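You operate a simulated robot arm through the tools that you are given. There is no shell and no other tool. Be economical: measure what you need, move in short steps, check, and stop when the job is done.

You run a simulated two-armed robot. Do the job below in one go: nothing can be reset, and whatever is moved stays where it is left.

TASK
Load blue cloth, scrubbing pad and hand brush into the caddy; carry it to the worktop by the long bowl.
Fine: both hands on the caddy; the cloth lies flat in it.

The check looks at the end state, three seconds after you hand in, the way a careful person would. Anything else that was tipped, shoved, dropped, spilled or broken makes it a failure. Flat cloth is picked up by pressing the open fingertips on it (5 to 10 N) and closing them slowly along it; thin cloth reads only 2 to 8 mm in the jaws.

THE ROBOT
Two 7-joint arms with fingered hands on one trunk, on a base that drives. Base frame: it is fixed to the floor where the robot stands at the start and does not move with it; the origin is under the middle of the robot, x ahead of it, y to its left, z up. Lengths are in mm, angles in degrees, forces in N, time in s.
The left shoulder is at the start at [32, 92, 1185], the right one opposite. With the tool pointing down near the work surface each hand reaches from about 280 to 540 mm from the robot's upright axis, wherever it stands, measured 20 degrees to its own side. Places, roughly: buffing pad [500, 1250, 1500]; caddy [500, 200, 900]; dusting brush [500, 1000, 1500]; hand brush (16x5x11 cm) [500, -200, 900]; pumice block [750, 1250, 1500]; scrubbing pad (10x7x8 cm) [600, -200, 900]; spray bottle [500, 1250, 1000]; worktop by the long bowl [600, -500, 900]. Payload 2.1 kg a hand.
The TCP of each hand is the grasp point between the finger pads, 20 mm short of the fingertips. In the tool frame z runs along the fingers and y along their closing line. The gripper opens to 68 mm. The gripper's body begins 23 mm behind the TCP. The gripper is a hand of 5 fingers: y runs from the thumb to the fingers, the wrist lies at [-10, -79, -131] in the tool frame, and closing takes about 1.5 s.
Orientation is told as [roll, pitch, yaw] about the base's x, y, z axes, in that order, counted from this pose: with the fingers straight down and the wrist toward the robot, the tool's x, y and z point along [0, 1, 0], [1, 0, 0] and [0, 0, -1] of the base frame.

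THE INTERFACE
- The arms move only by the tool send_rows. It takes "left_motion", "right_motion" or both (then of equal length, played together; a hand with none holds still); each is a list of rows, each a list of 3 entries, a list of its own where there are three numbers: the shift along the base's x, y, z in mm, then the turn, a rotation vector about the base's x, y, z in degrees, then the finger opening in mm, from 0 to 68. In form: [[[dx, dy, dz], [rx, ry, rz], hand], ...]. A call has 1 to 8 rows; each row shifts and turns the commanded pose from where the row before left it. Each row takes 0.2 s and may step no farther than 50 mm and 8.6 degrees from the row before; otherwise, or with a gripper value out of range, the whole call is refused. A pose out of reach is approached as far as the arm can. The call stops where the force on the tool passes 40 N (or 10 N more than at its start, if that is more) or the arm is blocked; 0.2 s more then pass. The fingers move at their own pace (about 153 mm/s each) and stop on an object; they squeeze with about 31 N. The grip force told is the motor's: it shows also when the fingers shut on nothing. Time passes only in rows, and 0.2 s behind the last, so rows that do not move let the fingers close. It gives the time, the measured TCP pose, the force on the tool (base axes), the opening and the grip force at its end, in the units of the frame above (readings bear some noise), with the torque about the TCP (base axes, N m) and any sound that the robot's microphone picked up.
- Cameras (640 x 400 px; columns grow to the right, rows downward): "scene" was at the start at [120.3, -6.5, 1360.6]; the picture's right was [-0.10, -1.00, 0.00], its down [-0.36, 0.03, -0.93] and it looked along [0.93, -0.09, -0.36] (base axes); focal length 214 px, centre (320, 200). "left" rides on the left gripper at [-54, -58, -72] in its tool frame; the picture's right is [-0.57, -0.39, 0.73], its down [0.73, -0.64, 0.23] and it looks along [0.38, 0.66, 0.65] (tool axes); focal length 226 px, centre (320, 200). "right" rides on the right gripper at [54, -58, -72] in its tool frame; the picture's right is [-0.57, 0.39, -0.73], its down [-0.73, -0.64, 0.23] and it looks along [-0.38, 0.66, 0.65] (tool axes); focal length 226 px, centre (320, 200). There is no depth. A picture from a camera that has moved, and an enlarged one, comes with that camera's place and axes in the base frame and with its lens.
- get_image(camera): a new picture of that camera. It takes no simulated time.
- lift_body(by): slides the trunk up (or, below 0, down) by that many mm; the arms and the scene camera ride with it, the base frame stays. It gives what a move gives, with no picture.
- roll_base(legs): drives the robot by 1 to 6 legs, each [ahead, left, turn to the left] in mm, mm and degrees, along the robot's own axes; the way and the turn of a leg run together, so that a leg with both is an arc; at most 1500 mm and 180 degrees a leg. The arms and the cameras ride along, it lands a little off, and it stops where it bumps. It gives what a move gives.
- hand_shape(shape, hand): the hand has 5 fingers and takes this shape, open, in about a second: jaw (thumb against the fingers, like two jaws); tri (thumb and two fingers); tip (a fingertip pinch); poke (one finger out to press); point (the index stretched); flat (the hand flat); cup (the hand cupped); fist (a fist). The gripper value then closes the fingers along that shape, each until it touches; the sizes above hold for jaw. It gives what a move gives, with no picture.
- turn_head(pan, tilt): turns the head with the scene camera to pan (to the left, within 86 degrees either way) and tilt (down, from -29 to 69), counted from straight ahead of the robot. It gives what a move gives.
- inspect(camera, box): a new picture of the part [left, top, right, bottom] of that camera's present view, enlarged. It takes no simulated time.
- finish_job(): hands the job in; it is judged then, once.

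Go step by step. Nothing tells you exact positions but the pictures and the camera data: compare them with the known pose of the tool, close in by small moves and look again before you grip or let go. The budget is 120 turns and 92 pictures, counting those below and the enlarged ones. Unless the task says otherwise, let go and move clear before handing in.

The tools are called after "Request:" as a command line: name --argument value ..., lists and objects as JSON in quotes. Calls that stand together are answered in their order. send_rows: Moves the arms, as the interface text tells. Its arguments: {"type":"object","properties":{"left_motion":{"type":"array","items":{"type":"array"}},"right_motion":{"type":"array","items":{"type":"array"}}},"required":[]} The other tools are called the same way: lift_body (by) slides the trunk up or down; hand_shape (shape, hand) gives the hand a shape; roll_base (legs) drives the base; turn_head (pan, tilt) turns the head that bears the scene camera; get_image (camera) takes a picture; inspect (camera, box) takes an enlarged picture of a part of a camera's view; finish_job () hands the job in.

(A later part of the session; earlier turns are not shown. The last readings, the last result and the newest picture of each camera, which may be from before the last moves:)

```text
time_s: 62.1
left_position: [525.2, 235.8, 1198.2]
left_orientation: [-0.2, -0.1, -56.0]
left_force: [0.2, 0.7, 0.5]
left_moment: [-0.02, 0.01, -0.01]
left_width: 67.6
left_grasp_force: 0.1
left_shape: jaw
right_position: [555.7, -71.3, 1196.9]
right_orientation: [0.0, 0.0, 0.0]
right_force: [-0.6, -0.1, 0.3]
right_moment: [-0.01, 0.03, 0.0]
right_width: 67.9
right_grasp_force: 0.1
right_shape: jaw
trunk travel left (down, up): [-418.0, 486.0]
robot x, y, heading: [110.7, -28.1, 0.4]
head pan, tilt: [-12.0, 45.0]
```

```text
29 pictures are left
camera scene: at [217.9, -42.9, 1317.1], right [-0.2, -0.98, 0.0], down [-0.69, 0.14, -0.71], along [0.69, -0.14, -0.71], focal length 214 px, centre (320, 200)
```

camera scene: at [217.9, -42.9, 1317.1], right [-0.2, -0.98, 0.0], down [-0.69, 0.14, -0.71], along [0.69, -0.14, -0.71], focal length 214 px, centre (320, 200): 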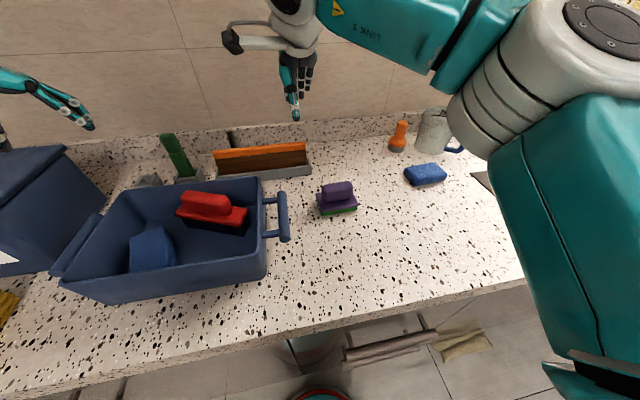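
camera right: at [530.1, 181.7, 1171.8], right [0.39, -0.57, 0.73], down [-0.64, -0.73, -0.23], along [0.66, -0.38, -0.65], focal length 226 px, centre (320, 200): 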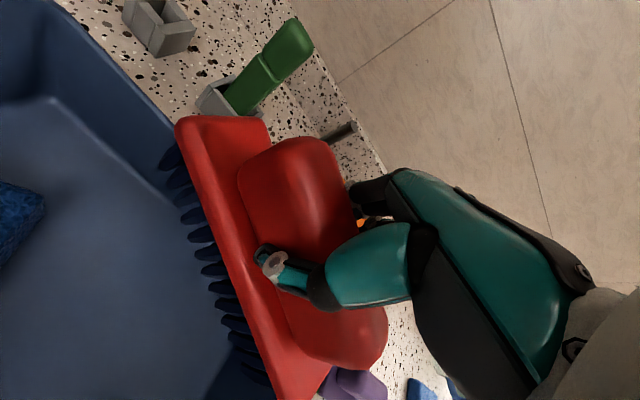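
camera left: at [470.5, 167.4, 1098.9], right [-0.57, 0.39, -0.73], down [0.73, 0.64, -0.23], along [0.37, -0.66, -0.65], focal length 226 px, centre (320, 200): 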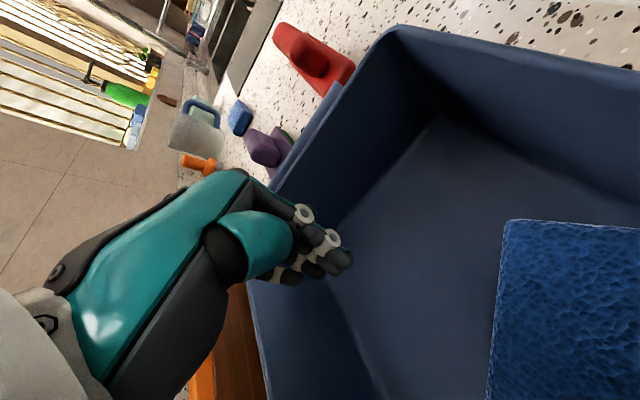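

I'll zoom in on the pad to pin down its place and height.

Request:
inspect --camera "scene" --box '[300, 170, 380, 225]'

Request:
get_image --camera "right"

```text
7.27 times, centred on (340, 198) of scene
camera zoom: at [217.9, -42.9, 1317.1], right [-0.2, -0.98, 0.0], down [-0.69, 0.14, -0.71], along [0.69, -0.14, -0.71], focal length 1560 px, centre (174, 218)
```

zoom: 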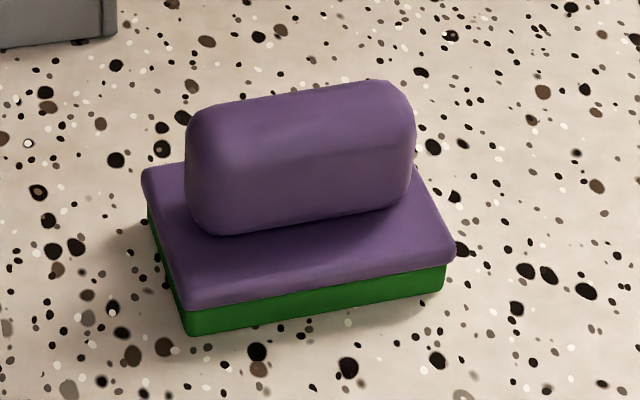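

```text
27 pictures are left
camera right: at [497.6, -16.7, 1268.2], right [0.39, -0.57, 0.73], down [-0.64, -0.73, -0.23], along [0.66, -0.38, -0.65], focal length 226 px, centre (320, 200)
```

right: 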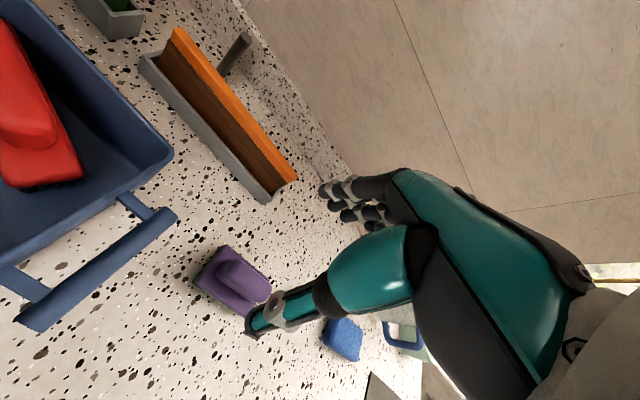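

The pad's knob is around [598, -163], spanning z 922–963. Moving above it.

Request:
send_rows --right_motion '[[[8, -20, -35], [0, 0, 1], 68], [[8, -20, -35], [0, 0, 1], 68], [[8, -18, -35], [0, 0, 0], 68], [[8, -18, -35], [0, 0, 0], 68], [[7, -15, -40], [0, 0, 0], 68], [[0, 0, 0], [0, 0, 0], 68]]'

Request:
get_image --camera "right"

Request:
inspect --camera "scene" --box '[280, 130, 420, 225]'

```text
time_s: 63.5
left_position: [523.7, 235.5, 1198.2]
left_orientation: [-0.2, 0.0, -56.0]
left_force: [0.5, 0.0, 0.5]
left_moment: [0.02, -0.01, 0.0]
left_width: 67.6
left_grasp_force: 0.1
left_shape: jaw
right_position: [594.9, -165.2, 1016.2]
right_orientation: [0.1, 0.1, 1.9]
right_force: [-0.5, 0.0, -0.8]
right_moment: [0.01, -0.01, -0.01]
right_width: 68.0
right_grasp_force: 0.0
right_shape: jaw
trunk travel left (down, up): [-418.0, 486.0]
robot x, y, heading: [108.5, -33.0, 0.7]
head pan, tilt: [-12.0, 45.0]
```

```text
26 pictures are left
camera right: at [535.1, -111.7, 1087.3], right [0.41, -0.55, 0.73], down [-0.61, -0.76, -0.23], along [0.68, -0.35, -0.65], focal length 226 px, centre (320, 200)
```

right: 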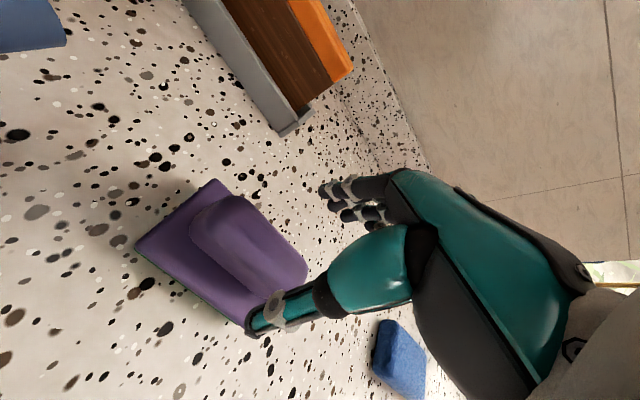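

```text
4.21 times, centred on (350, 178) of scene
camera zoom: at [217.9, -43.1, 1317.1], right [-0.2, -0.98, 0.0], down [-0.69, 0.14, -0.71], along [0.69, -0.14, -0.71], focal length 903 px, centre (194, 295)
```

zoom: 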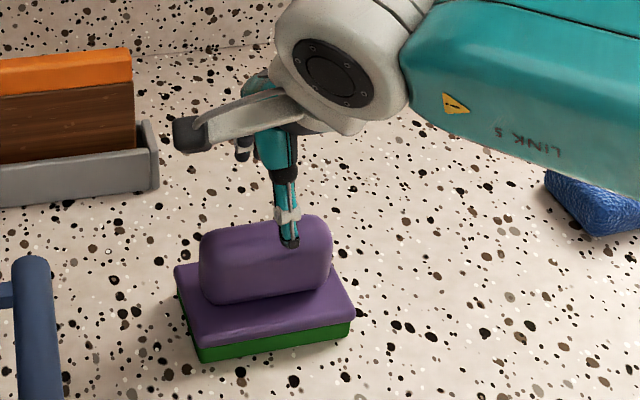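

Aligned. Descending to straddle the knob and closing.

Request:
send_rows --right_motion '[[[1, 0, -25], [0, 0, 0], 68], [[1, 0, -20], [0, 0, 0], 68], [[0, 0, -12], [0, 0, 0], 68], [[0, 0, -8], [0, 0, 0], 68], [[0, 0, 0], [0, 0, 0], 45], [[0, 0, 0], [0, 0, 0], 25], [[0, 0, 0], [0, 0, 0], 10], [[0, 0, 0], [0, 0, 0], 10]]'

Request:
send_rows --right_motion '[[[0, 0, 0], [0, 0, 0], 10], [[0, 0, 10], [0, 0, 0], 10], [[0, 0, 30], [0, 0, 0], 10], [[0, 0, 45], [0, 0, 0], 10], [[0, 0, 45], [0, 0, 0], 10], [[0, 0, 45], [0, 0, 0], 10], [[0, 0, 0], [0, 0, 0], 10]]'

Request:
get_image --camera "scene"

```text
time_s: 65.3
left_position: [524.4, 235.3, 1198.4]
left_orientation: [-0.2, 0.0, -55.9]
left_force: [-0.5, 0.5, -0.5]
left_moment: [0.02, 0.04, -0.01]
left_width: 67.6
left_grasp_force: 0.1
left_shape: jaw
right_position: [596.4, -163.0, 952.7]
right_orientation: [0.0, -0.1, 2.0]
right_force: [0.4, 1.1, 0.5]
right_moment: [-0.02, 0.02, 0.03]
right_width: 26.1
right_grasp_force: 31.2
right_shape: jaw
trunk travel left (down, up): [-418.0, 486.0]
robot x, y, heading: [111.0, -31.1, 0.4]
head pan, tilt: [-12.0, 45.0]
```

```text
time_s: 66.9
left_position: [523.8, 235.8, 1197.9]
left_orientation: [-0.2, 0.0, -55.9]
left_force: [-0.7, 0.5, 0.6]
left_moment: [-0.01, 0.0, -0.01]
left_width: 67.8
left_grasp_force: 0.1
left_shape: jaw
right_position: [596.4, -163.2, 1127.2]
right_orientation: [0.0, 0.2, 2.1]
right_force: [0.1, 0.5, -0.7]
right_moment: [0.02, -0.03, -0.01]
right_width: 25.9
right_grasp_force: 30.7
right_shape: jaw
trunk travel left (down, up): [-418.0, 486.0]
robot x, y, heading: [110.8, -27.1, 0.4]
head pan, tilt: [-12.0, 45.0]
```

```text
24 pictures are left
camera scene: at [218.0, -43.1, 1317.0], right [-0.2, -0.98, 0.0], down [-0.69, 0.14, -0.71], along [0.69, -0.14, -0.71], focal length 214 px, centre (320, 200)
```

scene: 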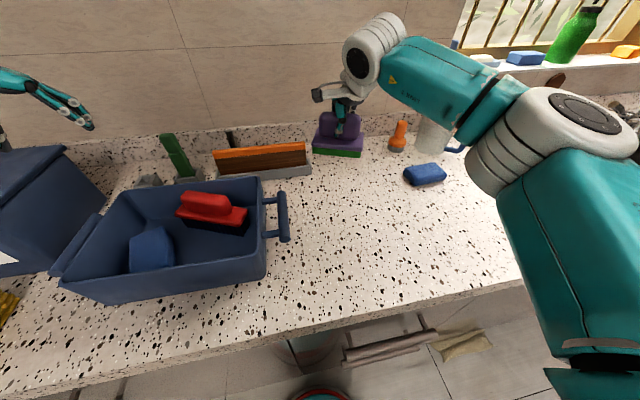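

Pad held. I'll drive left and bring it over the free front-right part of the caddy (about [478, 115]).

Request:
roll_base --legs '[[0, 190, 0]]'

Request:
send_rows --right_motion '[[[-25, 12, 0], [0, 0, -1], 10], [[-25, 15, 0], [0, 0, -1], 10], [[-25, 15, 0], [0, 0, 0], 10], [[-22, 15, 0], [0, 0, 0], 10], [[-20, 15, 0], [0, 0, 0], 10], [[0, 15, 0], [0, 0, 0], 10], [[0, 0, 0], [0, 0, 0], 10]]'

Request:
turn_head --pan -5 --tilt 50

Request:
get_image --camera "scene"

```text
time_s: 68.5
left_position: [520.3, 420.9, 1198.3]
left_orientation: [-0.2, 0.0, -55.9]
left_force: [-0.5, -0.7, -0.5]
left_moment: [-0.03, 0.02, 0.01]
left_width: 67.7
left_grasp_force: 0.1
left_shape: jaw
right_position: [594.9, 23.9, 1126.6]
right_orientation: [0.0, 0.0, 2.1]
right_force: [0.8, -0.6, -1.3]
right_moment: [-0.01, 0.03, 0.0]
right_width: 25.7
right_grasp_force: 30.5
right_shape: jaw
trunk travel left (down, up): [-418.0, 486.0]
robot x, y, heading: [109.0, 155.2, 0.7]
head pan, tilt: [-12.0, 45.0]
```

```text
time_s: 70.1
left_position: [522.3, 420.7, 1198.3]
left_orientation: [-0.2, -0.1, -56.0]
left_force: [0.0, 0.7, 0.4]
left_moment: [-0.01, 0.01, 0.01]
left_width: 67.7
left_grasp_force: 0.1
left_shape: jaw
right_position: [476.7, 110.5, 1127.6]
right_orientation: [0.0, 0.1, -0.1]
right_force: [-0.9, 0.6, -1.2]
right_moment: [0.01, 0.03, 0.02]
right_width: 25.9
right_grasp_force: 31.0
right_shape: jaw
trunk travel left (down, up): [-418.0, 486.0]
robot x, y, heading: [110.2, 154.5, 0.3]
head pan, tilt: [-12.0, 45.0]
```

```text
time_s: 70.7
left_position: [523.1, 420.3, 1198.6]
left_orientation: [-0.2, 0.0, -55.8]
left_force: [0.4, -0.1, -0.3]
left_moment: [-0.02, 0.02, 0.02]
left_width: 67.8
left_grasp_force: 0.0
left_shape: jaw
right_position: [477.5, 110.3, 1127.9]
right_orientation: [-0.1, 0.0, 0.1]
right_force: [0.2, -0.6, -0.7]
right_moment: [0.05, 0.0, 0.03]
right_width: 26.1
right_grasp_force: 31.1
right_shape: jaw
trunk travel left (down, up): [-418.0, 486.0]
robot x, y, heading: [107.2, 153.2, 0.5]
head pan, tilt: [-5.0, 50.0]
```

```text
23 pictures are left
camera scene: at [213.4, 152.3, 1310.2], right [-0.08, -1.0, 0.0], down [-0.76, 0.06, -0.64], along [0.64, -0.05, -0.77], focal length 214 px, centre (320, 200)
```

scene: 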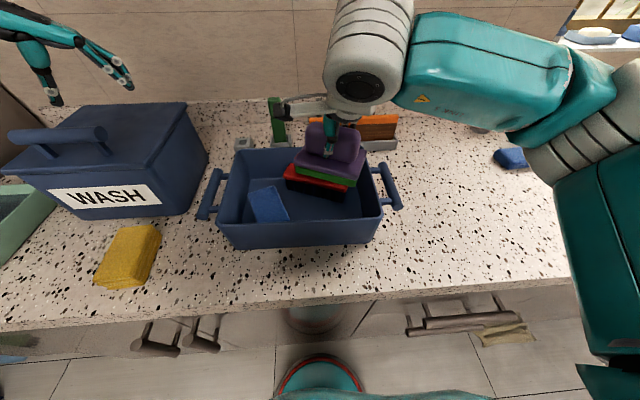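

Lowering the pad to rim height, then checking.

Request:
send_rows --right_motion '[[[0, 2, -40], [0, 0, 0], 10], [[0, 2, -40], [0, 0, 0], 10], [[0, 0, -20], [0, 0, 0], 10], [[0, 0, 0], [0, 0, 0], 10]]'

Request:
inspect --camera "scene" --box '[200, 120, 420, 260]'

Request:
get_image --camera "right"

```text
time_s: 71.7
left_position: [522.2, 421.2, 1198.7]
left_orientation: [-0.2, -0.1, -55.8]
left_force: [-0.2, -0.1, -0.1]
left_moment: [0.0, -0.01, -0.01]
left_width: 67.9
left_grasp_force: 0.1
left_shape: jaw
right_position: [478.9, 115.9, 1026.1]
right_orientation: [0.0, 0.0, 0.1]
right_force: [3.1, 0.8, 4.2]
right_moment: [-0.15, 0.15, 0.09]
right_width: 26.2
right_grasp_force: 31.0
right_shape: jaw
trunk travel left (down, up): [-418.0, 486.0]
robot x, y, heading: [109.7, 153.9, 0.7]
head pan, tilt: [-5.0, 50.0]
```

```text
2.86 times, centred on (310, 190) of scene
camera zoom: at [213.8, 152.6, 1310.2], right [-0.08, -1.0, 0.0], down [-0.76, 0.06, -0.64], along [0.64, -0.05, -0.77], focal length 613 px, centre (349, 229)
```

zoom: 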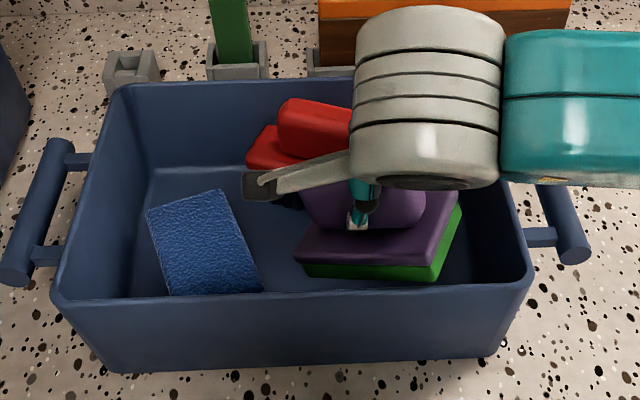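

```text
21 pictures are left
camera right: at [420.0, 170.0, 1097.9], right [0.39, -0.57, 0.73], down [-0.64, -0.73, -0.23], along [0.66, -0.38, -0.65], focal length 226 px, centre (320, 200)
```

right: 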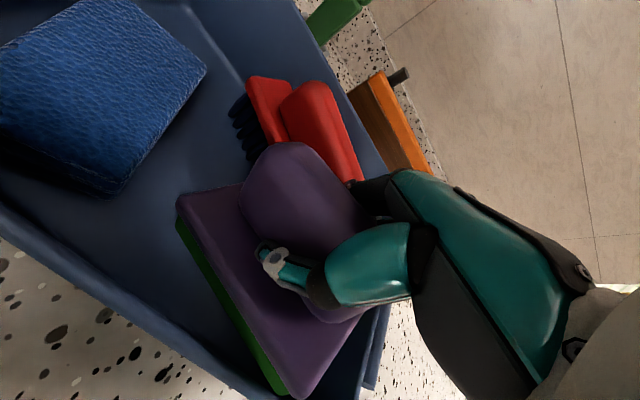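

The pad's front-right corner seems to be touching the front rim. I'll raise slightly, move it 14 mm back, yaw +6°, and lower again.

Request:
send_rows --right_motion '[[[0, 0, 15], [0, 0, 0], 10], [[7, 3, 10], [0, 0, 3], 10], [[7, 2, 0], [0, 0, 3], 10], [[0, 0, 0], [0, 0, 0], 10]]'

Request:
get_image --camera "right"

Request:
inspect --camera "scene" --box '[200, 120, 420, 260]'

```text
time_s: 72.7
left_position: [521.6, 419.7, 1199.8]
left_orientation: [-0.2, 0.0, -55.9]
left_force: [-0.8, -0.8, 0.0]
left_moment: [0.04, -0.01, 0.0]
left_width: 67.7
left_grasp_force: 0.1
left_shape: jaw
right_position: [492.5, 119.5, 1052.3]
right_orientation: [0.0, 0.0, 6.1]
right_force: [0.3, 0.3, -1.8]
right_moment: [-0.03, 0.02, 0.01]
right_width: 26.3
right_grasp_force: 31.3
right_shape: jaw
trunk travel left (down, up): [-418.0, 486.0]
robot x, y, heading: [107.9, 154.8, 0.3]
head pan, tilt: [-5.0, 50.0]
```

```text
20 pictures are left
camera right: at [428.4, 168.4, 1123.5], right [0.45, -0.52, 0.73], down [-0.56, -0.8, -0.23], along [0.7, -0.3, -0.65], focal length 226 px, centre (320, 200)
```

right: 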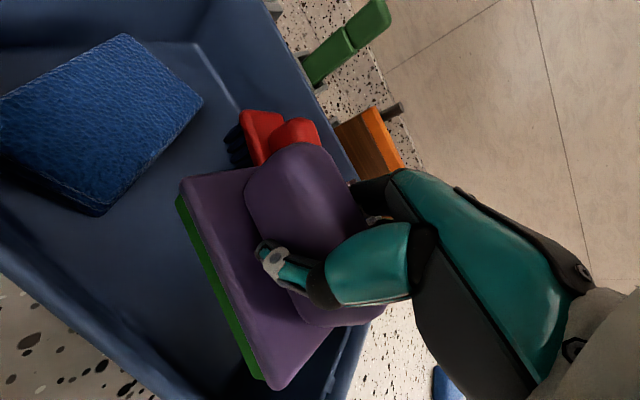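

```text
2.86 times, centred on (310, 190) of scene
camera zoom: at [213.3, 152.3, 1310.1], right [-0.08, -1.0, 0.0], down [-0.76, 0.06, -0.64], along [0.64, -0.05, -0.77], focal length 613 px, centre (349, 229)
```

zoom: 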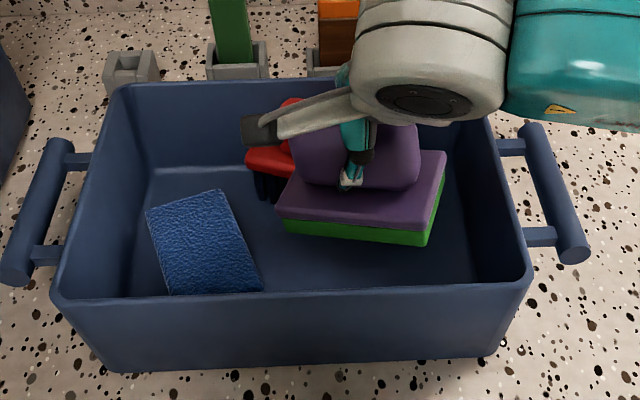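

The pad is yawed in the grip parallel to the brush; the corner positions now clear both the wall and the brush. Lowering into place.

Request:
send_rows --right_motion '[[[3, 0, -30], [0, 0, 0], 10], [[0, 0, -25], [0, 0, 0], 10], [[0, 0, -15], [0, 0, 0], 10], [[0, 0, -10], [0, 0, 0], 10], [[0, 0, 0], [0, 0, 0], 10]]'

Request:
send_rows --right_motion '[[[0, 0, -6], [0, 0, 0], 10], [[0, 0, -4], [0, 0, 0], 10], [[0, 0, 0], [0, 0, 0], 10]]'

Request:
inspect --camera "scene" --box '[200, 120, 420, 260]'

```text
time_s: 73.9
left_position: [522.3, 420.6, 1198.0]
left_orientation: [-0.3, 0.0, -55.9]
left_force: [0.5, -0.5, -0.1]
left_moment: [-0.01, -0.03, 0.02]
left_width: 68.0
left_grasp_force: 0.1
left_shape: jaw
right_position: [493.7, 119.2, 972.9]
right_orientation: [0.0, 0.0, 6.1]
right_force: [-0.3, 1.1, -0.6]
right_moment: [0.0, -0.01, 0.03]
right_width: 26.1
right_grasp_force: 30.7
right_shape: jaw
trunk travel left (down, up): [-418.0, 486.0]
robot x, y, heading: [107.1, 155.7, 0.4]
head pan, tilt: [-5.0, 50.0]
```

```text
time_s: 74.7
left_position: [521.9, 420.1, 1198.0]
left_orientation: [-0.2, 0.0, -55.8]
left_force: [-0.1, 0.2, -0.1]
left_moment: [-0.02, 0.02, -0.03]
left_width: 67.8
left_grasp_force: 0.0
left_shape: jaw
right_position: [495.7, 119.3, 962.0]
right_orientation: [0.0, -0.1, 6.0]
right_force: [-0.6, 0.2, 0.2]
right_moment: [-0.01, -0.05, 0.02]
right_width: 26.3
right_grasp_force: 31.0
right_shape: jaw
trunk travel left (down, up): [-418.0, 486.0]
robot x, y, heading: [104.6, 157.0, 0.6]
head pan, tilt: [-5.0, 50.0]
```

```text
2.86 times, centred on (310, 190) of scene
camera zoom: at [213.2, 152.3, 1310.2], right [-0.08, -1.0, 0.0], down [-0.76, 0.06, -0.64], along [0.64, -0.05, -0.77], focal length 613 px, centre (349, 229)
```

zoom: 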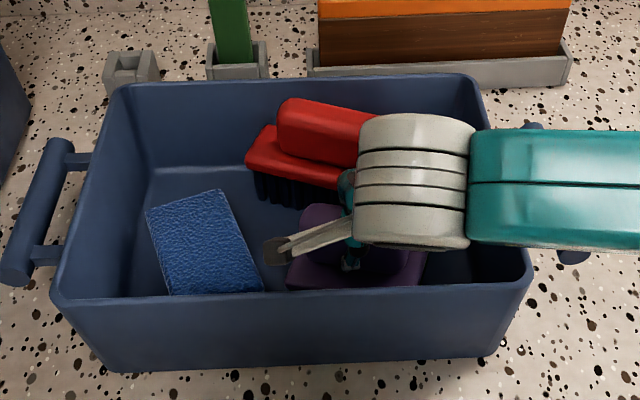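

Just above the floor. A touch lower, then release and withdraw upward.

Request:
send_rows --right_motion '[[[0, 0, -3], [0, 0, 0], 10], [[0, 0, -2], [0, 0, 0], 10], [[0, 0, 0], [0, 0, 0], 10]]'

Request:
send_rows --right_motion '[[[0, 0, 0], [0, 0, 0], 44], [[0, 0, 0], [0, 0, 0], 44], [[0, 0, 12], [0, 0, 0], 44], [[0, 0, 30], [0, 0, 0], 44], [[0, 0, 45], [0, 0, 0], 44], [[0, 0, 45], [0, 0, 0], 44], [[-10, -20, 40], [0, 0, 0], 44], [[0, -40, 20], [0, 0, 0], 44]]'

Request:
get_image --camera "scene"

```text
time_s: 75.5
left_position: [521.6, 420.2, 1197.6]
left_orientation: [-0.2, -0.1, -55.9]
left_force: [-0.2, -0.7, -0.6]
left_moment: [0.0, -0.04, 0.01]
left_width: 67.9
left_grasp_force: 0.0
left_shape: jaw
right_position: [494.7, 120.7, 956.9]
right_orientation: [0.0, 0.0, 6.1]
right_force: [-0.8, -0.7, 1.7]
right_moment: [0.05, -0.09, -0.02]
right_width: 26.3
right_grasp_force: 30.6
right_shape: jaw
trunk travel left (down, up): [-418.0, 486.0]
robot x, y, heading: [104.8, 154.9, 0.8]
head pan, tilt: [-5.0, 50.0]
```

```text
time_s: 77.3
left_position: [521.2, 420.9, 1198.0]
left_orientation: [-0.3, 0.1, -55.9]
left_force: [-0.3, -0.5, 1.4]
left_moment: [0.01, 0.0, -0.02]
left_width: 67.7
left_grasp_force: 0.2
left_shape: jaw
right_position: [483.3, 60.0, 1148.2]
right_orientation: [0.0, 0.0, 6.1]
right_force: [0.1, -0.1, -0.7]
right_moment: [-0.02, -0.02, -0.04]
right_width: 43.7
right_grasp_force: 0.0
right_shape: jaw
trunk travel left (down, up): [-418.0, 486.0]
robot x, y, heading: [111.2, 157.4, 0.4]
head pan, tilt: [-5.0, 50.0]
```

```text
17 pictures are left
camera scene: at [213.1, 152.1, 1310.2], right [-0.08, -1.0, 0.0], down [-0.76, 0.06, -0.64], along [0.64, -0.05, -0.77], focal length 214 px, centre (320, 200)
```

scene: 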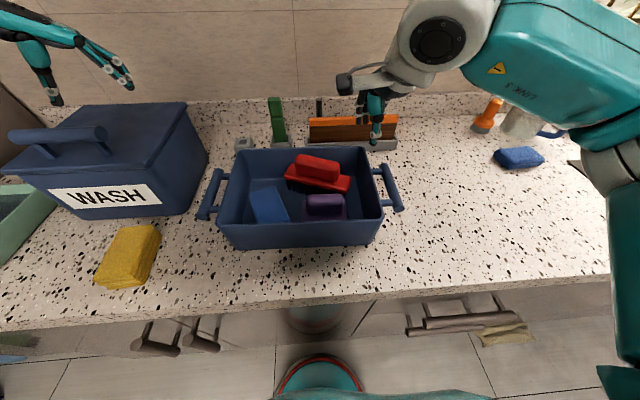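

All three items are in the caddy, cloth flat. Next: both hands onto the handles (left bar ≈ [518, 353, 988], right bar ≈ [503, -16, 988]), fingers turned across the bars with wrists outward.

Request:
send_rows --left_motion '[[[0, -9, 0], [0, 0, -4.3], 40], [[0, -9, 0], [0, 0, -4.3], 40], [[0, -9, 0], [0, 0, -4.3], 40], [[0, -9, 0], [0, 0, -4.3], 40], [[0, -8, -20], [0, 0, -4.3], 40], [[0, -8, -20], [0, 0, -4.3], 40], [[0, -8, -20], [0, 0, -4.3], 40], [[0, -8, -20], [0, 0, -4], 40]]' --right_motion '[[[2, -8, 0], [0, 0, 8.4], 44], [[2, -8, 0], [0, 0, 8.4], 44], [[2, -8, 0], [0, 0, 8.4], 44], [[2, -8, 0], [0, 0, 8.4], 44], [[2, -8, 0], [0, 0, 8.4], 44], [[2, -8, 0], [0, 0, 8.4], 44], [[2, -8, 0], [0, 0, 8.4], 44], [[2, -8, 0], [0, 0, 8.4], 44]]'

Request:
send_rows --left_motion '[[[0, 0, -20], [0, 0, 0], 40], [[0, 0, -15], [0, 0, 0], 40], [[0, 0, 0], [0, 0, 0], 40]]' --right_motion '[[[2, -6, -30], [0, 0, 8.4], 40], [[2, -6, -30], [0, 0, 8.3], 40], [[0, 0, 0], [0, 0, 0], 40]]'

Request:
get_image --camera "scene"

```text
time_s: 79.1
left_position: [524.3, 353.4, 1115.9]
left_orientation: [-0.2, 0.0, -90.2]
left_force: [-0.3, -0.3, 0.8]
left_moment: [0.02, 0.0, -0.03]
left_width: 40.3
left_grasp_force: 0.1
left_shape: jaw
left hand out of reach, approached as far as the arm can: row 3, 6
right_position: [493.1, 27.4, 1150.0]
right_orientation: [-0.1, 0.0, 39.7]
right_force: [-0.5, 0.1, 0.4]
right_moment: [0.0, 0.02, 0.01]
right_width: 43.7
right_grasp_force: 0.0
right_shape: jaw
right hand out of reach, approached as far as the arm can: row 5, 6, 7, 8
trunk travel left (down, up): [-418.0, 486.0]
robot x, y, heading: [104.1, 155.0, 0.5]
head pan, tilt: [-5.0, 50.0]
```

```text
time_s: 79.9
left_position: [528.6, 355.1, 1083.0]
left_orientation: [-0.2, 0.0, -90.1]
left_force: [0.2, 0.2, -0.3]
left_moment: [-0.02, 0.0, 0.0]
left_width: 40.2
left_grasp_force: 0.0
left_shape: jaw
left hand out of reach, approached as far as the arm can: row 1
right_position: [492.9, 28.1, 1149.8]
right_orientation: [0.0, 0.1, 39.6]
right_force: [0.3, -0.1, -0.3]
right_moment: [-0.02, 0.0, 0.0]
right_width: 40.4
right_grasp_force: 0.0
right_shape: jaw
right hand out of reach, approached as far as the arm can: row 1, 2
trunk travel left (down, up): [-418.0, 486.0]
robot x, y, heading: [110.5, 155.4, 0.5]
head pan, tilt: [-5.0, 50.0]
```

```text
16 pictures are left
camera scene: at [213.3, 152.3, 1310.2], right [-0.08, -1.0, 0.0], down [-0.76, 0.06, -0.64], along [0.64, -0.05, -0.77], focal length 214 px, centre (320, 200)
```

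scene: 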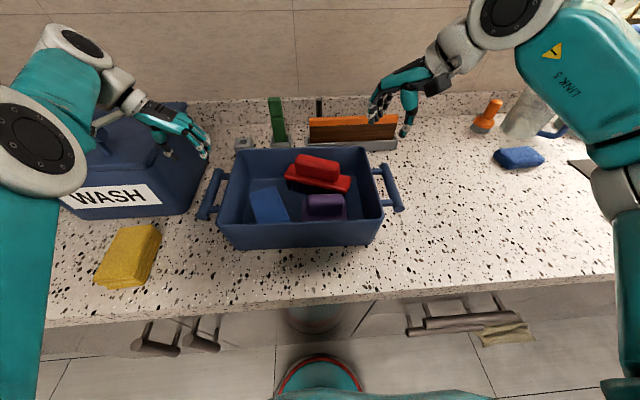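

The right arm hit a joint limit while turning. I'll move it up and outward first (mirroring where the left turned easily), then turn.

Request:
send_rows --right_motion '[[[-4, -15, 40], [0, 0, 0], 40], [[-4, -20, 40], [0, 0, 0], 40], [[-5, -20, 40], [0, 0, 0], 40], [[-5, -15, 0], [0, 0, 0], 40], [[0, 0, 0], [0, 0, 0], 40]]'

Request:
send_rows --right_motion '[[[0, 0, 0], [0, 0, 8.4], 40], [[0, 0, 0], [0, 0, 8.4], 40], [[0, 0, 0], [0, 0, 8.4], 40], [[0, 0, 0], [0, 0, 8.4], 40], [[0, 0, 0], [0, 0, 8.4], 40], [[0, 0, 0], [0, 0, 8.4], 40], [[0, 0, 0], [0, 0, 0], 40]]'

```text
time_s: 81.1
left_position: [528.4, 355.0, 1083.5]
left_orientation: [-0.3, 0.0, -90.0]
left_force: [0.2, 0.4, -0.8]
left_moment: [0.02, -0.02, -0.02]
left_width: 40.5
left_grasp_force: 0.1
left_shape: jaw
right_position: [491.3, 24.5, 1160.3]
right_orientation: [0.0, 0.1, 39.5]
right_force: [-1.0, -0.1, -0.2]
right_moment: [0.0, -0.01, -0.03]
right_width: 40.2
right_grasp_force: 0.1
right_shape: jaw
right hand out of reach, approached as far as the arm can: row 1, 2, 3, 4
trunk travel left (down, up): [-418.0, 486.0]
robot x, y, heading: [107.0, 158.1, 0.4]
head pan, tilt: [-5.0, 50.0]
```

```text
time_s: 82.7
left_position: [528.2, 354.2, 1083.0]
left_orientation: [-0.3, 0.0, -90.0]
left_force: [-1.0, 0.3, 0.3]
left_moment: [0.0, -0.02, 0.03]
left_width: 40.4
left_grasp_force: 0.0
left_shape: jaw
right_position: [470.4, 28.3, 1161.5]
right_orientation: [-0.8, 1.2, 43.6]
right_force: [0.6, 0.5, -0.2]
right_moment: [0.0, 0.02, 0.01]
right_width: 40.0
right_grasp_force: 0.0
right_shape: jaw
right hand out of reach, approached as far as the arm can: row 1, 2, 3, 4, 5, 6
trunk travel left (down, up): [-418.0, 486.0]
robot x, y, heading: [107.2, 154.4, 0.8]
head pan, tilt: [-5.0, 50.0]
```

Still limited, so I'll turn back toward 0°, move to the better place, then turn again.

Request:
send_rows --right_motion '[[[0, 0, 0], [0, 0, -8.4], 40], [[0, 0, 0], [0, 0, -8.4], 40], [[0, 0, 0], [0, 0, -8.4], 40], [[0, 0, 0], [0, 0, -8.4], 40], [[0, 0, 0], [0, 0, -8.4], 40], [[0, 0, 0], [0, 0, 0], 40]]'

Request:
send_rows --right_motion '[[[0, -20, 40], [0, 0, 0], 40], [[0, -20, 40], [0, 0, 0], 40], [[0, -15, 40], [0, 0, 0], 40], [[0, -10, 30], [0, 0, 0], 40], [[0, 0, 0], [0, 0, 0], 40]]'

```text
time_s: 84.1
left_position: [528.7, 354.0, 1082.9]
left_orientation: [-0.3, 0.0, -90.1]
left_force: [-1.0, -0.1, -0.2]
left_moment: [-0.02, 0.0, 0.0]
left_width: 40.2
left_grasp_force: 0.1
left_shape: jaw
right_position: [469.4, 30.2, 1162.0]
right_orientation: [-0.8, 1.2, 1.5]
right_force: [-0.3, -0.4, 0.4]
right_moment: [0.0, -0.01, -0.01]
right_width: 39.8
right_grasp_force: 0.1
right_shape: jaw
trunk travel left (down, up): [-418.0, 486.0]
robot x, y, heading: [109.1, 158.8, 0.7]
head pan, tilt: [-5.0, 50.0]
```

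```text
time_s: 85.3
left_position: [528.4, 354.8, 1083.3]
left_orientation: [-0.3, 0.1, -90.0]
left_force: [0.5, 0.2, -0.6]
left_moment: [-0.04, 0.01, -0.03]
left_width: 40.4
left_grasp_force: 0.0
left_shape: jaw
right_position: [468.3, -34.4, 1307.6]
right_orientation: [-0.8, 1.2, 1.6]
right_force: [0.4, 0.5, -0.2]
right_moment: [0.01, -0.01, 0.01]
right_width: 40.1
right_grasp_force: 0.0
right_shape: jaw
trunk travel left (down, up): [-418.0, 486.0]
robot x, y, heading: [105.7, 157.1, 0.4]
head pan, tilt: [-5.0, 50.0]
```

Now mirroring the left arm's successful turn: rotate while coming down.

Request:
send_rows --right_motion '[[[5, 2, -20], [0, 0, 8.4], 40], [[5, 2, -20], [0, 0, 8.4], 40], [[5, 2, -20], [0, 0, 8.4], 40], [[5, 2, -20], [0, 0, 8.4], 40], [[5, 2, -20], [0, 0, 8.4], 40], [[5, 2, -20], [0, 0, 8.4], 40], [[5, 2, -20], [0, 0, 8.4], 40], [[0, 2, -20], [0, 0, 8.4], 40]]'

```text
time_s: 87.1
left_position: [529.5, 354.2, 1083.1]
left_orientation: [-0.4, 0.0, -90.2]
left_force: [0.2, 0.0, 0.6]
left_moment: [0.0, 0.01, 0.0]
left_width: 40.4
left_grasp_force: 0.1
left_shape: jaw
right_position: [454.8, -42.8, 1193.4]
right_orientation: [1.5, 1.5, 32.0]
right_force: [-0.3, 0.5, 0.4]
right_moment: [-0.02, 0.0, 0.04]
right_width: 40.3
right_grasp_force: 0.1
right_shape: jaw
right hand out of reach, approached as far as the arm can: row 4, 5, 6, 7, 8
trunk travel left (down, up): [-418.0, 486.0]
robot x, y, heading: [104.4, 158.8, 0.5]
head pan, tilt: [-5.0, 50.0]
```

The right arm won't turn that way. I'll try the opposite turn (−90°), which would put only the thumb in the gap between bar and caddy, with the wrist above the caddy.

Request:
send_rows --right_motion '[[[2, 0, 0], [0, 0, -8.5], 40], [[2, 0, 0], [0, 0, -8.5], 40], [[2, 0, 0], [0, 0, -8.5], 40], [[2, 0, 0], [0, 0, -8.5], 40], [[2, 0, 0], [0, 0, -8.5], 40], [[2, 0, 0], [0, 0, -8.5], 40], [[2, 0, 0], [0, 0, -8.5], 40], [[2, 0, 0], [0, 0, -8.5], 40]]'

Request:
send_rows --right_motion '[[[2, 0, 0], [0, 0, -8.5], 40], [[2, 0, 0], [0, 0, -8.5], 40], [[2, 0, 0], [0, 0, -8.5], 40], [[2, 0, 0], [0, 0, -8.5], 40], [[2, 0, 0], [0, 0, -8.5], 40], [[2, 0, 0], [0, 0, -8.5], 40], [[0, 0, 0], [0, 0, 0], 40]]'

```text
time_s: 88.9
left_position: [528.4, 354.5, 1083.3]
left_orientation: [-0.2, 0.1, -90.1]
left_force: [-0.6, -1.0, 0.0]
left_moment: [-0.02, -0.01, -0.02]
left_width: 39.8
left_grasp_force: 0.0
left_shape: jaw
right_position: [471.2, -42.5, 1193.5]
right_orientation: [1.4, 1.6, -36.2]
right_force: [0.6, 1.2, 0.3]
right_moment: [0.05, 0.01, 0.01]
right_width: 40.1
right_grasp_force: 0.0
right_shape: jaw
trunk travel left (down, up): [-418.0, 486.0]
robot x, y, heading: [104.7, 151.6, 0.6]
head pan, tilt: [-5.0, 50.0]
```

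```text
time_s: 90.5
left_position: [529.1, 354.9, 1083.3]
left_orientation: [-0.4, 0.0, -90.1]
left_force: [-0.1, -0.1, 0.7]
left_moment: [0.0, 0.02, 0.02]
left_width: 40.3
left_grasp_force: 0.0
left_shape: jaw
right_position: [482.8, -43.6, 1194.0]
right_orientation: [1.3, 1.6, -87.1]
right_force: [-0.2, 0.5, -0.8]
right_moment: [-0.02, -0.01, 0.04]
right_width: 40.3
right_grasp_force: 0.0
right_shape: jaw
trunk travel left (down, up): [-418.0, 486.0]
robot x, y, heading: [106.1, 152.3, 0.5]
head pan, tilt: [-5.0, 50.0]
```

That works. I'll square it up, bring it over the right handle at z≈1065 and examine both handles.

Request:
send_rows --right_motion '[[[5, 7, -40], [-1.3, -1.6, -2.9], 40], [[5, 7, -40], [0, 0, 0], 40], [[5, 7, -40], [0, 0, 0], 40], [[5, 6, -10], [0, 0, 0], 40], [[0, 0, 0], [0, 0, 0], 40]]' --left_motion '[[[-3, 0, -5], [0, 0, 0], 40], [[-3, 0, -5], [0, 0, 0], 40], [[-3, 0, -5], [0, 0, 0], 40], [[0, 0, -5], [0, 0, 0], 40], [[0, 0, 0], [0, 0, 0], 40]]'

Request:
get_image --camera "right"

Request:
get_image --camera "left"

Request:
inspect --camera "scene" --box '[180, 110, 430, 260]'

```text
time_s: 91.7
left_position: [528.9, 358.6, 1063.9]
left_orientation: [-0.4, -0.1, -90.0]
left_force: [0.6, 0.1, -0.1]
left_moment: [0.03, -0.03, 0.03]
left_width: 40.4
left_grasp_force: 0.1
left_shape: jaw
left hand out of reach, approached as far as the arm can: row 1, 2, 4
right_position: [502.6, -13.8, 1063.9]
right_orientation: [2.9, 0.3, -89.9]
right_force: [-0.1, -0.6, -0.3]
right_moment: [-0.02, 0.0, -0.02]
right_width: 40.1
right_grasp_force: 0.1
right_shape: jaw
trunk travel left (down, up): [-418.0, 486.0]
robot x, y, heading: [109.7, 159.4, 0.5]
head pan, tilt: [-5.0, 50.0]
```

```text
15 pictures are left
camera right: at [554.4, 43.8, 1137.6], right [-0.6, -0.39, 0.7], down [-0.72, 0.64, -0.26], along [-0.34, -0.66, -0.67], focal length 226 px, centre (320, 200)
```

right: 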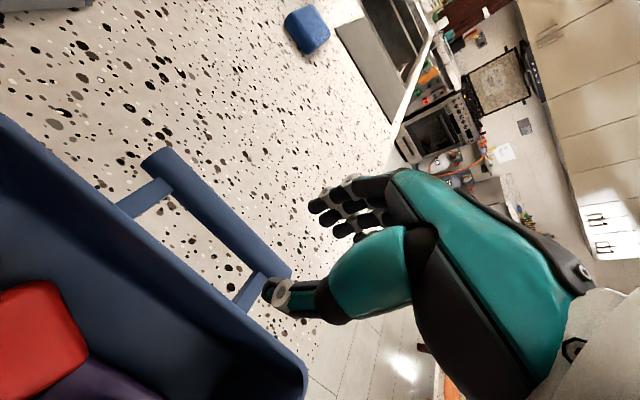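

```text
14 pictures are left
camera left: at [475.8, 416.2, 1137.0], right [-0.57, 0.39, -0.73], down [0.73, 0.64, -0.23], along [0.37, -0.66, -0.65], focal length 226 px, centre (320, 200)
```

left: 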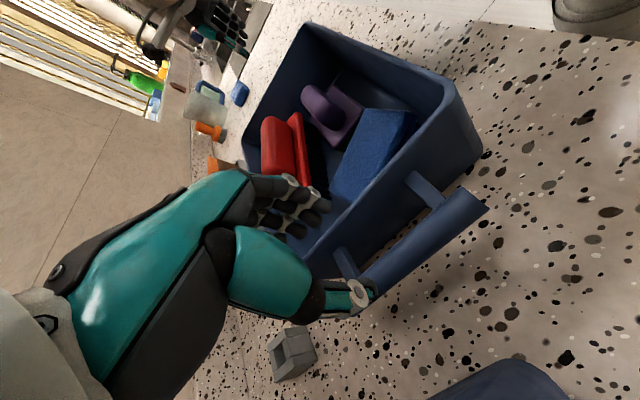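

```text
2.56 times, centred on (305, 185) of scene
camera zoom: at [213.3, 152.3, 1310.2], right [-0.08, -1.0, 0.0], down [-0.76, 0.06, -0.64], along [0.64, -0.05, -0.77], focal length 549 px, centre (358, 238)
```

zoom: 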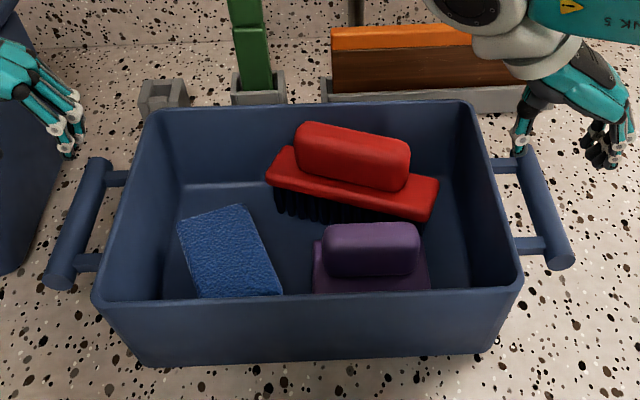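

The handle bars measure at about z 966: right centre ≈ [526, -33], left centre ≈ [531, 356]. I'll move over them to z≈1010 with 52 mm opening and check.

Request:
send_rows --right_motion '[[[12, -10, 0], [0, 0, 0], 52], [[12, -10, 0], [0, 0, 0], 52], [[0, 0, -30], [0, 0, 0], 52], [[0, 0, -24], [0, 0, 0], 52], [[0, 0, 0], [0, 0, 0], 52]]' --left_motion '[[[0, -2, 0], [0, 0, 0], 52], [[0, 0, 0], [0, 0, 0], 52], [[0, 0, -30], [0, 0, 0], 52], [[0, 0, -24], [0, 0, 0], 52], [[0, 0, 0], [0, 0, 0], 52]]'

Request:
get_image --camera "right"

Request:
get_image --camera "left"

Request:
inspect --camera "scene" --box '[180, 110, 430, 260]'

```text
time_s: 92.9
left_position: [530.3, 357.1, 1007.5]
left_orientation: [-0.1, 0.0, -90.0]
left_force: [-0.9, 0.4, 0.0]
left_moment: [-0.02, -0.01, -0.01]
left_width: 51.7
left_grasp_force: 0.0
left_shape: jaw
right_position: [525.1, -38.1, 1009.3]
right_orientation: [2.9, 0.3, -90.0]
right_force: [0.2, -0.8, 0.6]
right_moment: [-0.01, -0.03, -0.01]
right_width: 51.8
right_grasp_force: 0.0
right_shape: jaw
trunk travel left (down, up): [-418.0, 486.0]
robot x, y, heading: [107.5, 156.9, 0.5]
head pan, tilt: [-5.0, 50.0]
```

```text
12 pictures are left
camera right: at [576.8, 22.0, 1084.3], right [-0.6, -0.39, 0.7], down [-0.72, 0.64, -0.26], along [-0.34, -0.66, -0.67], focal length 226 px, centre (320, 200)
```

right: 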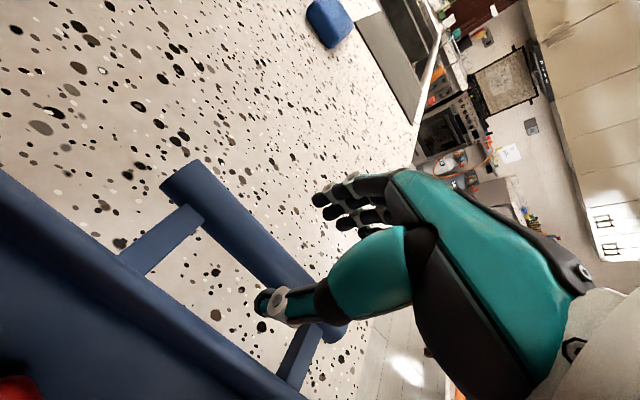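

```text
11 pictures are left
camera left: at [476.5, 414.9, 1081.7], right [-0.57, 0.39, -0.73], down [0.73, 0.64, -0.23], along [0.37, -0.66, -0.65], focal length 226 px, centre (320, 200)
```

left: 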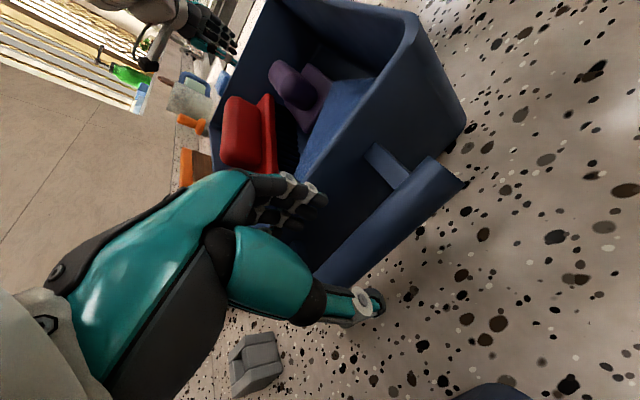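

```text
2.56 times, centred on (305, 185) of scene
camera zoom: at [213.3, 152.3, 1310.2], right [-0.08, -1.0, 0.0], down [-0.76, 0.06, -0.64], along [0.64, -0.05, -0.77], focal length 549 px, centre (358, 238)
```

zoom: 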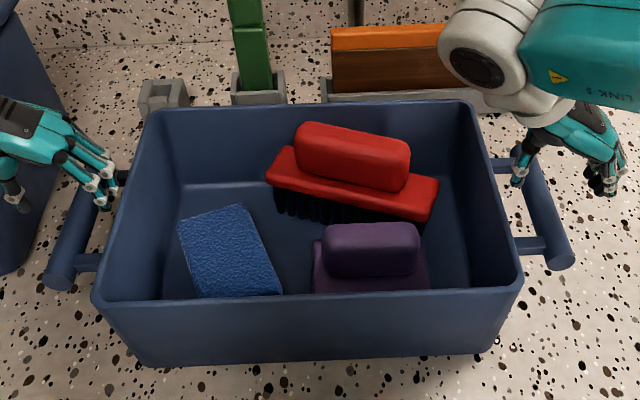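

Both hands straddle their bars. Small lateral trims and lowering onto the bars.

Request:
send_rows --right_motion '[[[0, 4, -12], [0, 0, 0], 52], [[0, 1, -12], [0, 0, 0], 52], [[0, 0, -10], [0, 0, 0], 52], [[0, 0, 0], [0, 0, 0], 52]]' --left_motion '[[[0, -3, -12], [0, 0, 0], 52], [[0, 0, -12], [0, 0, 0], 52], [[0, 0, -11], [0, 0, 0], 52], [[0, 0, 0], [0, 0, 0], 52]]'

```text
time_s: 93.9
left_position: [527.1, 348.5, 977.5]
left_orientation: [0.3, 0.3, -90.1]
left_force: [0.5, 3.7, 1.3]
left_moment: [-0.11, 0.03, 0.05]
left_width: 50.9
left_grasp_force: 0.2
left_shape: jaw
left hand out of reach, approached as far as the arm can: row 3
right_position: [523.0, -34.5, 975.7]
right_orientation: [3.0, 0.6, -89.8]
right_force: [0.2, 0.3, -0.9]
right_moment: [0.03, 0.01, -0.02]
right_width: 51.9
right_grasp_force: 0.1
right_shape: jaw
trunk travel left (down, up): [-418.0, 486.0]
robot x, y, heading: [109.7, 153.5, 0.2]
head pan, tilt: [-5.0, 50.0]
```

The left fingers lightly touch the caddy wall. I'll shift 4 mm outward and close both hands.

Request:
send_rows --right_motion '[[[0, 0, 0], [0, 0, 0], 46], [[0, 0, 0], [0, 0, 0], 40], [[0, 0, 0], [0, 0, 0], 34], [[0, 0, 0], [0, 0, 0], 28], [[0, 0, 0], [0, 0, 0], 20], [[0, 0, 0], [0, 0, 0], 10], [[0, 0, 0], [0, 0, 0], 10]]' --left_motion '[[[0, 4, 0], [0, 0, 0], 46], [[0, 0, 0], [0, 0, 0], 40], [[0, 0, 0], [0, 0, 0], 34], [[0, 0, 0], [0, 0, 0], 28], [[0, 0, 0], [0, 0, 0], 20], [[0, 0, 0], [0, 0, 0], 10], [[0, 0, 0], [0, 0, 0], 10]]'

Request:
get_image --camera "scene"

```text
time_s: 95.5
left_position: [525.2, 348.7, 975.7]
left_orientation: [-0.1, 0.3, -90.1]
left_force: [0.7, -3.1, 0.6]
left_moment: [-0.02, 0.03, -0.06]
left_width: 10.8
left_grasp_force: 0.0
left_shape: jaw
right_position: [523.9, -37.0, 974.8]
right_orientation: [3.0, 0.7, -90.1]
right_force: [0.1, 1.4, -0.8]
right_moment: [0.01, -0.01, 0.03]
right_width: 10.9
right_grasp_force: 0.1
right_shape: jaw
trunk travel left (down, up): [-418.0, 486.0]
robot x, y, heading: [104.3, 153.0, 0.4]
head pan, tilt: [-5.0, 50.0]
```

```text
9 pictures are left
camera scene: at [211.9, 143.4, 1310.3], right [-0.08, -1.0, -0.01], down [-0.76, 0.07, -0.64], along [0.64, -0.05, -0.77], focal length 214 px, centre (320, 200)
```

scene: 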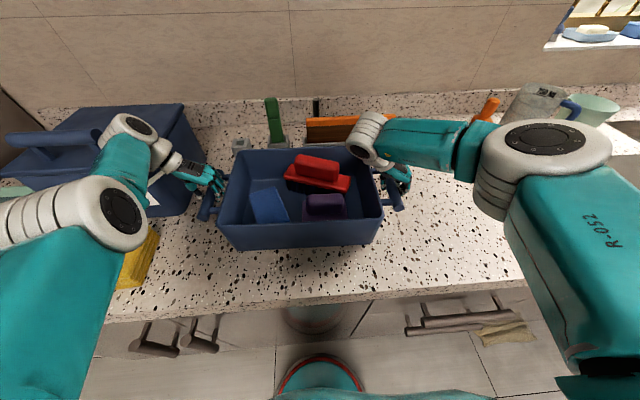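

The fingers closed to 11 mm without holding anything. I need a closer look at how they sit relative to the bars.

Request:
inspect --camera "scene" --box '[340, 130, 440, 220]'

Request:
get_image --camera "right"

```text
4.44 times, centred on (390, 175) of scene
camera zoom: at [211.9, 143.4, 1310.3], right [-0.08, -1.0, -0.01], down [-0.76, 0.07, -0.64], along [0.64, -0.05, -0.77], focal length 953 px, centre (9, 311)
```

zoom: 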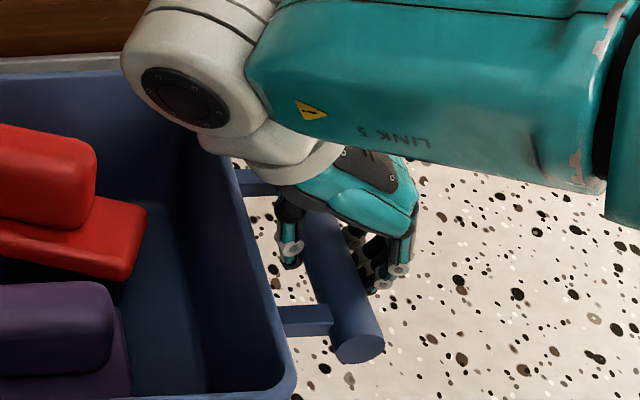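

```text
7 pictures are left
camera right: at [575.9, 19.4, 1049.9], right [-0.6, -0.39, 0.69], down [-0.72, 0.64, -0.26], along [-0.34, -0.66, -0.67], focal length 226 px, centre (320, 200)
```

right: 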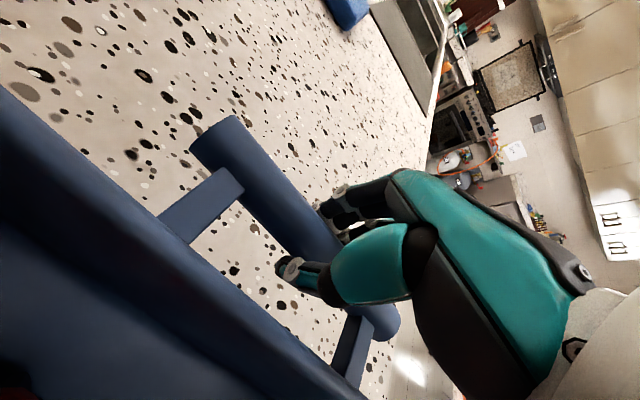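

The picture shows the bar between thumb and fingers on both sides, so they may still be closing. I'll give it more time with a full-close command.

Request:
send_rows --right_motion '[[[0, 0, 0], [0, 0, 0], 0], [[0, 0, 0], [0, 0, 0], 0], [[0, 0, 0], [0, 0, 0], 0], [[0, 0, 0], [0, 0, 0], 0], [[0, 0, 0], [0, 0, 0], 0]]' --left_motion '[[[0, 0, 0], [0, 0, 0], 0], [[0, 0, 0], [0, 0, 0], 0], [[0, 0, 0], [0, 0, 0], 0], [[0, 0, 0], [0, 0, 0], 0], [[0, 0, 0], [0, 0, 0], 0]]'

```text
time_s: 96.7
left_position: [526.5, 349.6, 976.3]
left_orientation: [0.0, 0.4, -90.2]
left_force: [0.1, 1.6, -4.2]
left_moment: [0.02, 0.02, -0.09]
left_width: 12.9
left_grasp_force: 31.0
left_shape: jaw
right_position: [524.7, -39.2, 974.6]
right_orientation: [3.0, 0.7, -90.1]
right_force: [0.0, -0.9, -4.2]
right_moment: [0.03, 0.02, 0.05]
right_width: 13.4
right_grasp_force: 30.5
right_shape: jaw
trunk travel left (down, up): [-418.0, 486.0]
robot x, y, heading: [105.0, 156.4, 0.3]
head pan, tilt: [-5.0, 50.0]
```

Both hands now grip the bars (31 N each). I'll lift with the trunk, first 15 mm to check.

Request:
lift_body --by 15

Request:
lift_body --by 45

Request:
get_image --camera "scene"

```text
time_s: 97.4
left_position: [522.2, 357.2, 988.9]
left_orientation: [-0.2, 0.0, -89.8]
left_force: [-0.3, -4.0, -4.5]
left_moment: [0.02, 0.04, -0.13]
left_width: 13.0
left_grasp_force: 31.1
left_shape: jaw
right_position: [527.4, -31.1, 989.4]
right_orientation: [2.9, 0.3, -89.7]
right_force: [-0.2, 3.8, -4.5]
right_moment: [0.01, -0.01, 0.07]
right_width: 13.1
right_grasp_force: 31.2
right_shape: jaw
trunk travel left (down, up): [-433.0, 471.0]
robot x, y, heading: [105.6, 157.2, 0.6]
head pan, tilt: [-5.0, 50.0]
```

```text
time_s: 98.2
left_position: [522.3, 356.7, 1037.7]
left_orientation: [0.2, 0.1, -90.0]
left_force: [-0.6, 1.6, -4.4]
left_moment: [0.02, 0.05, -0.06]
left_width: 13.1
left_grasp_force: 31.3
left_shape: jaw
right_position: [527.0, -29.9, 1034.8]
right_orientation: [2.8, 0.3, -89.9]
right_force: [0.1, -1.3, -4.6]
right_moment: [0.03, 0.01, 0.14]
right_width: 13.4
right_grasp_force: 31.1
right_shape: jaw
trunk travel left (down, up): [-478.0, 426.0]
robot x, y, heading: [108.2, 157.0, 0.4]
head pan, tilt: [-5.0, 50.0]
```

```text
6 pictures are left
camera scene: at [208.6, 152.3, 1370.4], right [-0.08, -1.0, 0.0], down [-0.76, 0.06, -0.64], along [0.64, -0.05, -0.77], focal length 214 px, centre (320, 200)
```

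scene: 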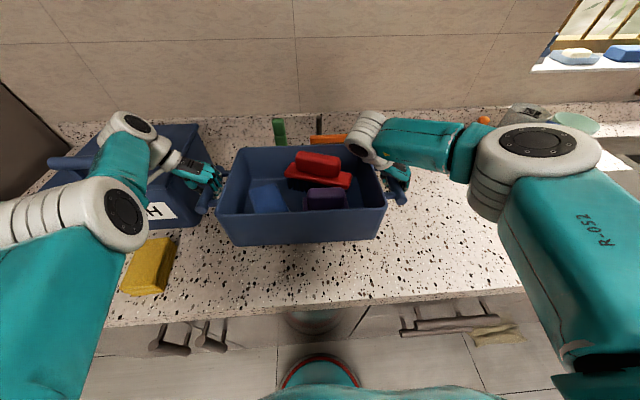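

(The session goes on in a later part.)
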